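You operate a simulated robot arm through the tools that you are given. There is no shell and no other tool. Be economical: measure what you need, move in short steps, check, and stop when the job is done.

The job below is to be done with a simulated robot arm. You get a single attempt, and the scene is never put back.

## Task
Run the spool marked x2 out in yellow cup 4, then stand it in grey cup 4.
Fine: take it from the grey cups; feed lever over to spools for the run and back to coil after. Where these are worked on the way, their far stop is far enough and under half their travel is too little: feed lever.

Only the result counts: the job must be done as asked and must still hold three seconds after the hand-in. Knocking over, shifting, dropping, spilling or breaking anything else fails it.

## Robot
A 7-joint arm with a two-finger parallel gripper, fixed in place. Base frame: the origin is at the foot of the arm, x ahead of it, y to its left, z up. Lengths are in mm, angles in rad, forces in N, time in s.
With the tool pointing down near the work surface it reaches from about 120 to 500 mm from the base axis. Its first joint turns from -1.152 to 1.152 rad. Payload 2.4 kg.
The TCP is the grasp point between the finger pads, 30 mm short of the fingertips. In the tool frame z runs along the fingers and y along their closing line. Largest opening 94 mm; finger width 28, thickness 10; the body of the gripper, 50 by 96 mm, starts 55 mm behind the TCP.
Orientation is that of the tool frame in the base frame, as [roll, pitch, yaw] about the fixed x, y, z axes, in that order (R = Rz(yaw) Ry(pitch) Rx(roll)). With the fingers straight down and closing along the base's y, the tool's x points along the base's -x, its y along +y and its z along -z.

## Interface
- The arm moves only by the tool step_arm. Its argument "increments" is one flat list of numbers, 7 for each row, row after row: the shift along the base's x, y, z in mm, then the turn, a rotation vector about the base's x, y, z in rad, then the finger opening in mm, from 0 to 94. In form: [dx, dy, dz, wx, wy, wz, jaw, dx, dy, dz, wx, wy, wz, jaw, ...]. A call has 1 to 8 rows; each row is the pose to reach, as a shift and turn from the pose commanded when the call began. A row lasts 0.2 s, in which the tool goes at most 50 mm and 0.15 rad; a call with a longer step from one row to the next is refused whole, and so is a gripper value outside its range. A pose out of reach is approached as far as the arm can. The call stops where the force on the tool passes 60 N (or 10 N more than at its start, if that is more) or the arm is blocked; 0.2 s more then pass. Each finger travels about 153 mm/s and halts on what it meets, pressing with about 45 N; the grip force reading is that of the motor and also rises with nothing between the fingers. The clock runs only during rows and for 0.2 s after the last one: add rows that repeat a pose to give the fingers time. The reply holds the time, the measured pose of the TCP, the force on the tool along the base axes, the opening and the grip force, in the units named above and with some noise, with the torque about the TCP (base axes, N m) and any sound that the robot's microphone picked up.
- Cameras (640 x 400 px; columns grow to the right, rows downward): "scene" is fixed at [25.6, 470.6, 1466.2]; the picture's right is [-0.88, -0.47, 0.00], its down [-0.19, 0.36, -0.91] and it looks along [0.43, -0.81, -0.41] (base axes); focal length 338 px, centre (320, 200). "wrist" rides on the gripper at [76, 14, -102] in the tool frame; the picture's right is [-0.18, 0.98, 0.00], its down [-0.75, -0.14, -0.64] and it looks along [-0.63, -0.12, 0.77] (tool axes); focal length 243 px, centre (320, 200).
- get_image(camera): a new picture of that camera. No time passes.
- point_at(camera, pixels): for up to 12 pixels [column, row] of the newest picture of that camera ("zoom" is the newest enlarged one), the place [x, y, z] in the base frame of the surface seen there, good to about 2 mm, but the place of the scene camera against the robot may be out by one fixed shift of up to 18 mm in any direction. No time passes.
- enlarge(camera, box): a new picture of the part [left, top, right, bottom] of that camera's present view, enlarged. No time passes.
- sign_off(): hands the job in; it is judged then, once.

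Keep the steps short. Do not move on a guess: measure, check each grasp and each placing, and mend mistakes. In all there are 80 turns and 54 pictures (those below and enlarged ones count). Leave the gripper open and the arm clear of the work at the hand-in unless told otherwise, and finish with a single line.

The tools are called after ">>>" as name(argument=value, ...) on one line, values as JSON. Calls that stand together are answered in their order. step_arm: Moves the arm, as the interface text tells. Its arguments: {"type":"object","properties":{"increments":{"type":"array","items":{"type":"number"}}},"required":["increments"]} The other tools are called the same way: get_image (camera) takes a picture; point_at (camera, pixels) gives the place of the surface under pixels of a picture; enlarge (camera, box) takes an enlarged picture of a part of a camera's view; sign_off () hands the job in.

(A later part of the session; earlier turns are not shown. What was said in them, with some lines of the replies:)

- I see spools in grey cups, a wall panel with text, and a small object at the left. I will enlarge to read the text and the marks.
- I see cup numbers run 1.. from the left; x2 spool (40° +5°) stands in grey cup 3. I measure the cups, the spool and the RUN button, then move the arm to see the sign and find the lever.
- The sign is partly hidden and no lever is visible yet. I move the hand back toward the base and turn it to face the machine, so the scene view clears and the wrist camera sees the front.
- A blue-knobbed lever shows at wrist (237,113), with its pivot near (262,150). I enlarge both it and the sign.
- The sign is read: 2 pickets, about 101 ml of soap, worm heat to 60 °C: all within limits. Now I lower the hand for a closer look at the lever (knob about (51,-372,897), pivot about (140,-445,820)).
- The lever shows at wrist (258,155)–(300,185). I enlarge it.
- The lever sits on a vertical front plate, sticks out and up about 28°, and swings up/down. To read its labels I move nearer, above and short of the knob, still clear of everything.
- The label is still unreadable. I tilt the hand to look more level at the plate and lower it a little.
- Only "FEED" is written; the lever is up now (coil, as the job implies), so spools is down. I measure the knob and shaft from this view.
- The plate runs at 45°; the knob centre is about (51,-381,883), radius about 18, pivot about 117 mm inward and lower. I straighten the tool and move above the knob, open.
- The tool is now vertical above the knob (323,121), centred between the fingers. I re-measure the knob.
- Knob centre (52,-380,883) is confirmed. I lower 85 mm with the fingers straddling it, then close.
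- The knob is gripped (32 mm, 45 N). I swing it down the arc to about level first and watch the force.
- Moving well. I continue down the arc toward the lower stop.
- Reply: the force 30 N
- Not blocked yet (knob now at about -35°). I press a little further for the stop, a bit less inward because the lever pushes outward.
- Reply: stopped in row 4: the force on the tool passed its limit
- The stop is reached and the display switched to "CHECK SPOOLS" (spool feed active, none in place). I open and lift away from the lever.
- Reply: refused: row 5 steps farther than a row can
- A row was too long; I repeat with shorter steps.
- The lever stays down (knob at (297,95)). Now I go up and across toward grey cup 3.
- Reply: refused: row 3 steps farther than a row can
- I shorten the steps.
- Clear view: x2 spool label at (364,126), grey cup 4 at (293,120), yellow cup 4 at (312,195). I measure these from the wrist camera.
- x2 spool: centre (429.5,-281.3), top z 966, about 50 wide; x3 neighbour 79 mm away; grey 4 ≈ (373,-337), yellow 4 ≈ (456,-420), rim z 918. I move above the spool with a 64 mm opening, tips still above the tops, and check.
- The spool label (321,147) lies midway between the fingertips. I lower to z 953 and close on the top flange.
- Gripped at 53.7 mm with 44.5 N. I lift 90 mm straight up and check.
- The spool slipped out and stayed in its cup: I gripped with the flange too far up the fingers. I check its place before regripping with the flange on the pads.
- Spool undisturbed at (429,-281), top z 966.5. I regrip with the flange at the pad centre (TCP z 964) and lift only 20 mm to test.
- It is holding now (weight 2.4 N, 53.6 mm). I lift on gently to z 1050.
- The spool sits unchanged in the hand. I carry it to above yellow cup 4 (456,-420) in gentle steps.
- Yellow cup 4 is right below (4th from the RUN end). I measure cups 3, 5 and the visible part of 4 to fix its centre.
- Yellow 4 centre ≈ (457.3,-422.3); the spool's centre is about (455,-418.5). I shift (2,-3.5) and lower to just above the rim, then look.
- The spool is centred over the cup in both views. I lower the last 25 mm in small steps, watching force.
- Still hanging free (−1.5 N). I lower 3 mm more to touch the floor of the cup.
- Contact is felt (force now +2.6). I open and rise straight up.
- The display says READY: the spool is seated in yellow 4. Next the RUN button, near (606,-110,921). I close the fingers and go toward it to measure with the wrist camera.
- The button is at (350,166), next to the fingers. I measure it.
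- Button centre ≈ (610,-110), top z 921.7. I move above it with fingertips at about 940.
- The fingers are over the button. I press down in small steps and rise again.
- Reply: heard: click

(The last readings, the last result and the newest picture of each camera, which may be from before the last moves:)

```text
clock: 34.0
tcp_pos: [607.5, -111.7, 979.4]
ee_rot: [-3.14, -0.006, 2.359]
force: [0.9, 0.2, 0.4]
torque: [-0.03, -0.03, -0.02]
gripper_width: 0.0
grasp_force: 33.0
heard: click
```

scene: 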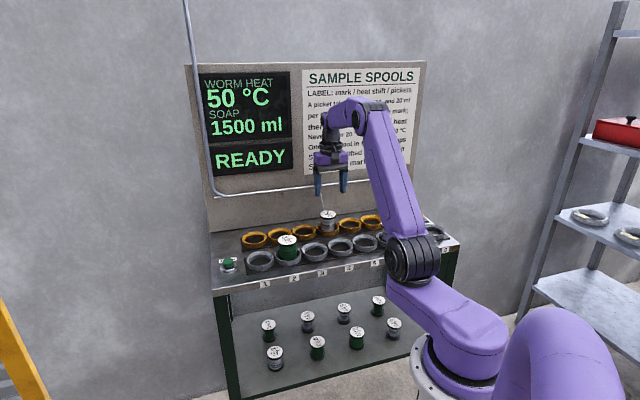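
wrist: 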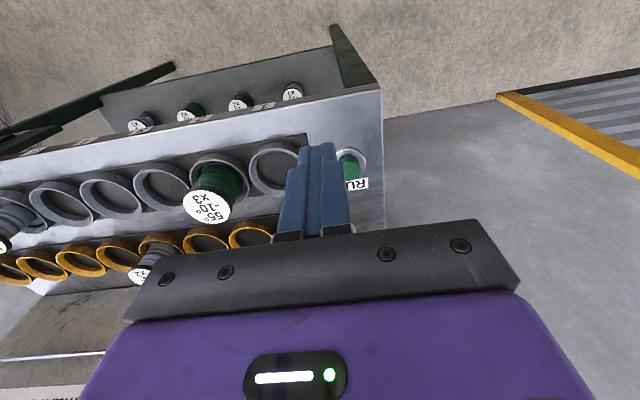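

A click was heard. I raise and back off so the display can be read.

>>> step_arm(increments=[-10, 10, 40, 0, 0, 0, 0, -35, 30, 75, 0, 0, 0, 0, -65, 45, 100, 0, 0, 0, 0, -95, 20, 115, 0, 0, 0, 30, -120, -15, 115, 0, 0, 0, 60, -140, -55, 115, 0, 0, 0, 64, -155, -95, 115, 0, 0, 0, 64])

>>> get_image(camera="scene")

```text
clock: 35.6
tcp_pos: [455.3, -204.9, 1093.3]
ee_rot: [3.141, -0.004, 2.357]
force: [0.3, -0.1, -0.6]
torque: [-0.02, 0.02, 0.01]
gripper_width: 63.8
grasp_force: 0.0
```

```text
12 pictures are left
```

scene: 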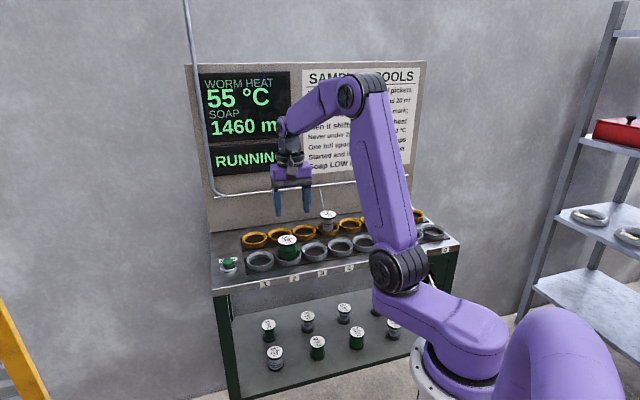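

RUNNING: one picket done (55 °C, 1460 ml). I wait while moving above yellow cup 4, staying high.

>>> step_arm(increments=[-4, -40, 0, 0, 0, 0, 64, -8, -80, 0, 0, 0, 0, 64, -12, -120, 0, 0, 0, 0, 64, -12, -160, 0, 0, 0, 0, 64, -12, -195, 0, 0, 0, 0, 64, -12, -195, 0, 0, 0, 0, 64, -12, -195, 0, 0, 0, 0, 64, -12, -195, 0, 0, 0, 0, 64])

>>> enlarge(camera="scene", box=[185, 60, 425, 270])

>>> get_image(camera="wrist")

```text
clock: 37.4
tcp_pos: [441.7, -401.9, 1093.4]
ee_rot: [3.141, -0.005, 2.357]
force: [-0.3, 0.4, -0.9]
torque: [0.03, -0.02, 0.02]
gripper_width: 64.1
grasp_force: 0.1
```

```text
1.90 times, centred on (305, 165) of scene
```

zoom: 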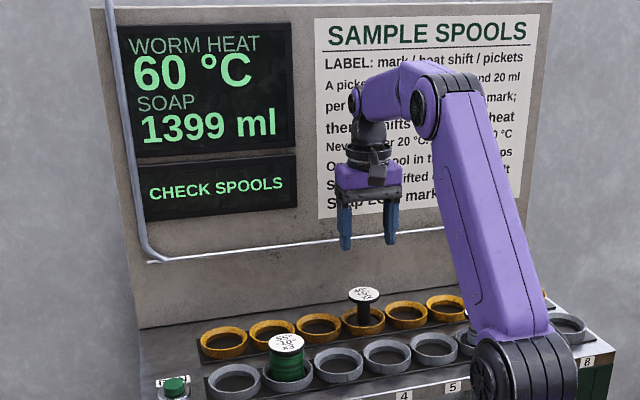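

```text
10 pictures are left
```

wrist: 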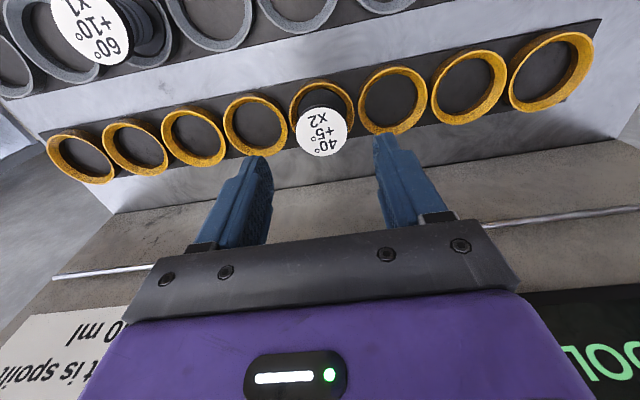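

The run is finished (60 °C, 1399 ml, spool empty → "CHECK SPOOLS"). I measure the spool for pickup.

>>> point_at(camera="wrist", pixels=[[322, 131], [297, 131], [346, 131], [322, 108], [322, 155]])

```text
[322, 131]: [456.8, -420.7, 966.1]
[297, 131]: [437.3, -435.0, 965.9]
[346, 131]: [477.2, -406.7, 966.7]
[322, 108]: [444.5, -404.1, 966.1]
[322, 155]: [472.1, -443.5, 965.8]
```

Spool centre (457.5,-422), top 966, as placed. I descend to z 964 and close.

>>> step_arm(increments=[16, -20, -25, 0, 0, 0, 66, 16, -20, -70, 0, 0, 0, 66, 16, -20, -105, 0, 0, 0, 66, 16, -20, -129, 0, 0, 0, 66, 16, -20, -129, 0, 0, 0, 66, 16, -20, -129, 0, 0, 0, 45, 16, -20, -129, 0, 0, 0, 20, 16, -20, -129, 0, 0, 0, 20])

>>> step_arm(increments=[0, 0, 5, 0, 0, 0, 20, 0, 0, 11, 0, 0, 0, 20, 0, 0, 19, 0, 0, 0, 20, 0, 0, 28, 0, 0, 0, 20, 0, 0, 38, 0, 0, 0, 20, 0, 0, 50, 0, 0, 0, 20, 0, 0, 60, 0, 0, 0, 20, 0, 0, 66, 0, 0, 0, 20])

```text
clock: 39.2
tcp_pos: [459.4, -420.4, 965.4]
ee_rot: [3.14, -0.006, 2.358]
force: [-0.1, 0.8, 0.6]
torque: [0.01, 0.0, -0.02]
gripper_width: 53.9
grasp_force: 45.2
```

```text
clock: 41.0
tcp_pos: [458.4, -420.9, 1033.1]
ee_rot: [3.141, -0.005, 2.359]
force: [0.1, 0.4, -1.3]
torque: [-0.01, -0.04, -0.01]
gripper_width: 53.9
grasp_force: 44.5
```

Held (53.9 mm). I carry it straight out to grey cup 4 at (373,-337.5).

>>> step_arm(increments=[-7, 7, 0, 0, 0, 0, 20, -18, 18, 0, 0, 0, 0, 20, -31, 31, 0, 0, 0, 0, 20, -45, 45, 0, 0, 0, 0, 20, -59, 58, 0, 0, 0, 0, 20, -72, 71, 0, 0, 0, 0, 20, -81, 80, 0, 0, 0, 0, 20, -85.5, 84, 0, 0, 0, 0, 20])

>>> get_image(camera="wrist")

```text
clock: 42.8
tcp_pos: [371.8, -337.3, 1031.6]
ee_rot: [3.141, -0.006, 2.357]
force: [1.3, -0.2, -1.9]
torque: [0.02, -0.02, -0.02]
gripper_width: 53.7
grasp_force: 45.2
```

```text
9 pictures are left
```

wrist: 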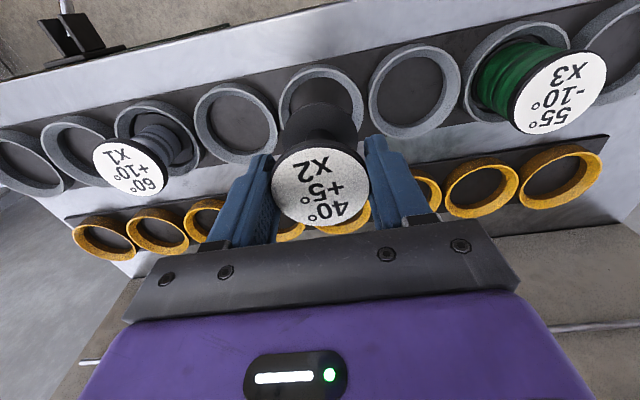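

I measure the rims of grey cups 3, 4 and 5 and the spool's label.

>>> point_at(camera="wrist", pixels=[[371, 92], [456, 88], [411, 46], [416, 137], [196, 122], [275, 123], [230, 84], [242, 163], [283, 102], [361, 95], [319, 66]])

>>> point_at(camera="wrist", pixels=[[275, 186], [366, 184], [320, 150], [320, 220], [320, 185]])

```text
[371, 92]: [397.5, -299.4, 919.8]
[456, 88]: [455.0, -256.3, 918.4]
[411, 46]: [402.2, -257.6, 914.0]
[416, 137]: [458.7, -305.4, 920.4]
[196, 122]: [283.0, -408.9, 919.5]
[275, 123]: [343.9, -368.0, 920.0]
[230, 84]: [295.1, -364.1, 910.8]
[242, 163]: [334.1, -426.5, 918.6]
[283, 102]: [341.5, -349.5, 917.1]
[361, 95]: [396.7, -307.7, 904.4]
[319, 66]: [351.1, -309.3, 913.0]
```

```text
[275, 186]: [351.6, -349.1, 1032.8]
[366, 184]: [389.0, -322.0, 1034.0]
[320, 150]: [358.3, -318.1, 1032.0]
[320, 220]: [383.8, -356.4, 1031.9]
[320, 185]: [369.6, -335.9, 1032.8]
```

Grey 4 centre ≈ (372.5,-337); the spool is within 1–2 mm. I shift (1,-0.5) and lower to just above the rim, then check.

>>> step_arm(increments=[1, -0.5, -10, 0, 0, 0, 20, 1, -0.5, -22, 0, 0, 0, 20, 1, -0.5, -34, 0, 0, 0, 20, 1, -0.5, -42, 0, 0, 0, 20, 1, -0.5, -45, 0, 0, 0, 20])

>>> enlarge(camera="wrist", box=[200, 40, 440, 230])

```text
clock: 44.0
tcp_pos: [373.1, -338.3, 986.0]
ee_rot: [-3.141, -0.005, 2.359]
force: [-0.6, -0.3, -2.5]
torque: [0.01, 0.02, 0.02]
gripper_width: 53.6
grasp_force: 44.6
```

```text
2.11 times, centred on (320, 135) of wrist
```

zoom: 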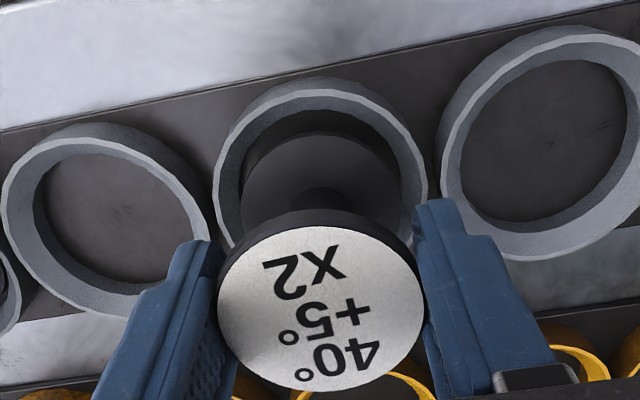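

The bare spool is centred over the cup. I lower the rest in small steps to contact.

>>> step_arm(increments=[0, 0, -6, 0, 0, 0, 20, 0, 0, -12, 0, 0, 0, 20, 0, 0, -17, 0, 0, 0, 20, 0, 0, -19, 0, 0, 0, 20, 0, 0, -20.5, 0, 0, 0, 20, 0, 0, -21.5, 0, 0, 0, 20])

```text
clock: 45.4
tcp_pos: [373.6, -338.0, 965.2]
ee_rot: [3.141, -0.004, 2.358]
force: [-0.7, 0.4, 2.4]
torque: [0.09, 0.12, -0.01]
gripper_width: 53.7
grasp_force: 45.2
```

Contact (+2.4 N) at the same height as before. I release and rise.

>>> step_arm(increments=[0, 0, 0, 0, 0, 0, 58, 0, 0, 0, 0, 0, 0, 66, 0, 0, 0, 0, 0, 0, 70, 0, 0, 15, 0, 0, 0, 70, 0, 0, 40, 0, 0, 0, 70, 0, 0, 75, 0, 0, 0, 70, -20, 20, 110, 0, 0, 0, 80, -50, 40, 130, 0, 0, 0, 94])

>>> get_image(camera="wrist")

```text
clock: 47.2
tcp_pos: [324.6, -296.7, 1095.5]
ee_rot: [3.14, -0.004, 2.358]
force: [0.3, 0.3, 0.5]
torque: [0.0, -0.03, -0.01]
gripper_width: 94.1
grasp_force: 0.0
```

```text
7 pictures are left
```

wrist: 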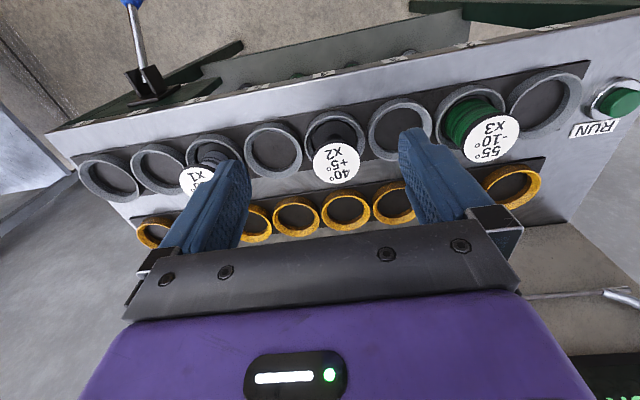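

x2 stands upright in grey cup 4. Now back to the lever by the same high route.

>>> step_arm(increments=[-42, 8, 0, 0, 0, 0, 94, -85, 9, 0, 0, 0, 0, 94, -128, 7, 0, 0, 0, 0, 94, -171, 0, -8, 0, 0, 0, 94, -212, -8, -25, 0, 0, 0, 94, -240, -20, -50, 0, 0, 0, 94, -260, -45, -85, 0, 0, 0, 94, -265, -60, -100, 0, 0, 0, 94])

>>> get_image(camera="wrist")

>>> point_at(camera="wrist", pixels=[[310, 110], [312, 100], [306, 105]])

```text
clock: 49.0
tcp_pos: [57.5, -358.3, 993.8]
ee_rot: [-3.139, -0.005, 2.357]
force: [-0.5, 0.3, -0.6]
torque: [0.01, -0.01, -0.01]
gripper_width: 94.0
grasp_force: 0.1
```

```text
6 pictures are left
```

wrist: 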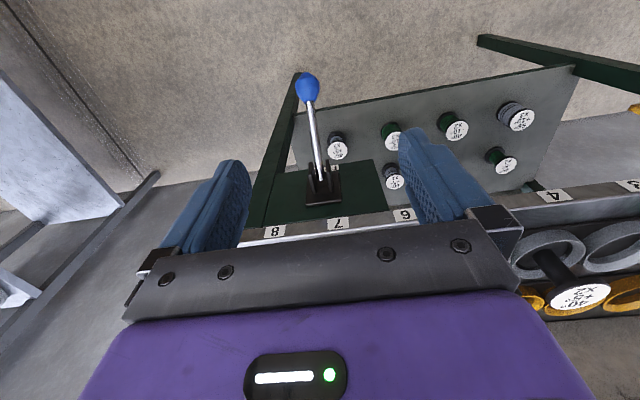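

```text
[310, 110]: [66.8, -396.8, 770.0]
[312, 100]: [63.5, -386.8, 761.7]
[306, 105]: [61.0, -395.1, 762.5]
```

The lever is still down, knob at (307,87). I measure it.

>>> point_at(camera="wrist", pixels=[[307, 87], [297, 87], [318, 87], [307, 76], [311, 125], [315, 150]])

```text
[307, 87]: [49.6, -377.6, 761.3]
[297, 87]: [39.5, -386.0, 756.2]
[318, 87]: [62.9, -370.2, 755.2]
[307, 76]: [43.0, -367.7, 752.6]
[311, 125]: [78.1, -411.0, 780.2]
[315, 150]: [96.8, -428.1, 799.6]
```

Knob centre ≈ (52,-381.5,744). I straddle it by descending straight over it.

>>> step_arm(increments=[-5.5, -23, -35, 0, 0, 0, 94, -5.5, -23, -80, 0, 0, 0, 94, -5.5, -23, -125, 0, 0, 0, 94, -5.5, -23, -170, 0, 0, 0, 94, -5.5, -23, -212, 0, 0, 0, 94, -5.5, -23, -251, 0, 0, 0, 94, -5.5, -23, -251, 0, 0, 0, 94])

>>> step_arm(increments=[0, 0, 0, 0, 0, 0, 60, 0, 0, 0, 0, 0, 0, 20, 0, 0, 0, 0, 0, 0, 20, 0, 0, 0, 0, 0, 0, 20])

```text
clock: 50.6
tcp_pos: [54.6, -379.0, 743.3]
ee_rot: [-3.139, -0.005, 2.358]
force: [0.0, 0.6, 0.4]
torque: [-0.01, -0.04, -0.02]
gripper_width: 94.2
grasp_force: 0.0
```

```text
clock: 51.6
tcp_pos: [53.4, -380.3, 744.9]
ee_rot: [-3.139, -0.003, 2.355]
force: [-10.4, -8.0, -6.9]
torque: [0.0, 0.14, -0.03]
gripper_width: 32.5
grasp_force: 45.1
```

The knob is gripped (32.5 mm). I swing it up along the arc past level.

>>> step_arm(increments=[-3, 3, 7, 0, 0, 0, 20, -6.2, 6.1, 14, 0, 0, 0, 20, -9, 9, 22, 0, 0, 0, 20, -11, 10.8, 29, 0, 0, 0, 20, -14.1, 14, 44.9, 0, 0, 0, 20, -15.8, 15.6, 61.2, 0, 0, 0, 20, -15.8, 15.6, 77.6, 0, 0, 0, 20])

```text
clock: 53.2
tcp_pos: [36.4, -364.9, 821.3]
ee_rot: [3.14, -0.006, 2.356]
force: [-12.2, -3.8, -12.6]
torque: [0.93, 0.96, -0.01]
gripper_width: 32.5
grasp_force: 44.7
```

Going well. I continue to the upper stop.

>>> step_arm(increments=[0.8, -0.8, 8, 0, 0, 0, 20, 1.6, -1.6, 16.3, 0, 0, 0, 20, 4.8, -4.8, 32.2, 0, 0, 0, 20, 9.6, -9.5, 47.2, 0, 0, 0, 20, 12.5, -12.5, 54, 0, 0, 0, 20, 15.3, -15.3, 61.2, 0, 0, 0, 20, 18, -18, 68, 0, 0, 0, 20, 21, -21, 74, 0, 0, 0, 20])

>>> enlarge(camera="scene", box=[185, 60, 445, 290])

```text
clock: 55.0
tcp_pos: [57.5, -385.7, 896.2]
ee_rot: [3.141, -0.009, 2.354]
force: [-29.6, 12.5, -26.7]
torque: [0.12, 0.27, -0.03]
gripper_width: 32.4
grasp_force: 45.0
```

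```text
1.74 times, centred on (315, 175) of scene
```

zoom: 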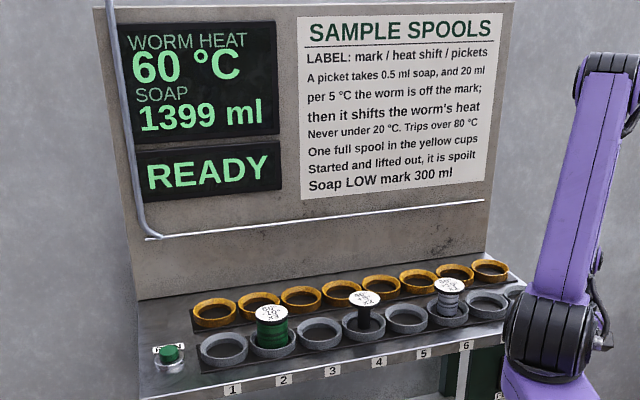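

The display shows READY, so the feed is on coil, with the lever at its upper stop. I release and rise clear.

>>> step_arm(increments=[-1, 1, -4, 0, 0, 0, 50, -1, 1, -4, 0, 0, 0, 94, -1, 1, -4, 0, 0, 0, 94, -1, 1, 36, 0, 0, 0, 94, -1, 1, 80, 0, 0, 0, 94, 2, 20, 120, 0, 0, 0, 94, 10, 45, 155, 0, 0, 0, 94, 25, 75, 185, 0, 0, 0, 94])

>>> get_image(camera="wrist")

>>> get_image(camera="scene")

```text
clock: 56.8
tcp_pos: [83.8, -309.9, 1081.2]
ee_rot: [-3.141, -0.005, 2.356]
force: [0.0, -0.7, 0.1]
torque: [-0.04, 0.0, -0.03]
gripper_width: 94.0
grasp_force: 0.0
```

```text
4 pictures are left
```

wrist: 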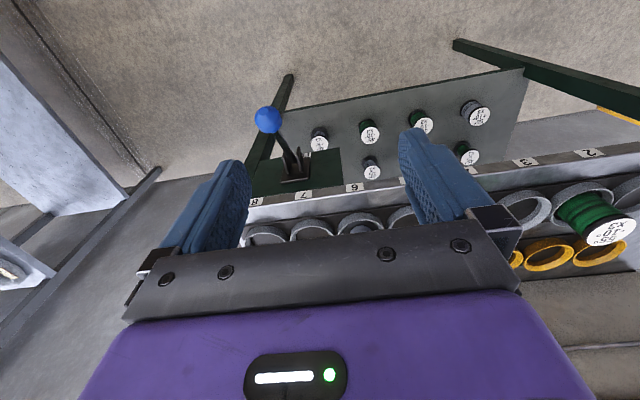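

```text
3 pictures are left
```

scene: 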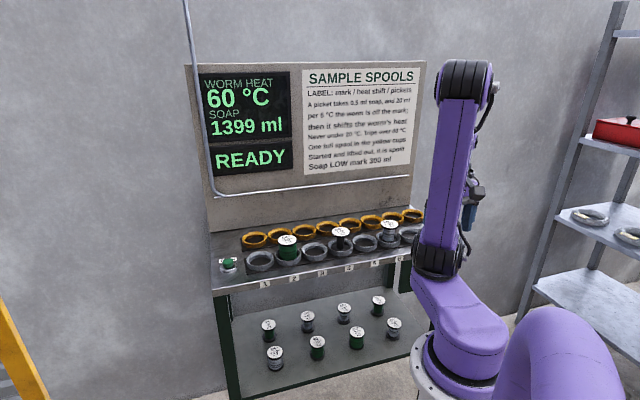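

The lever is up, x2 stands in grey 4, and the display shows READY. One last check of the knob height.

>>> point_at(camera="wrist", pixels=[[268, 120]])

```text
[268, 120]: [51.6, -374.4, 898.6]
```

The knob's surface is at z 899, the same as at the start (about 900). Everything is in place, so I hand in.

>>> sign_off()

```text
The job is handed in.
```

The x2 spool was run out in yellow cup 4 and now stands in grey cup 4, with the feed lever back on coil, the gripper open and the arm clear.
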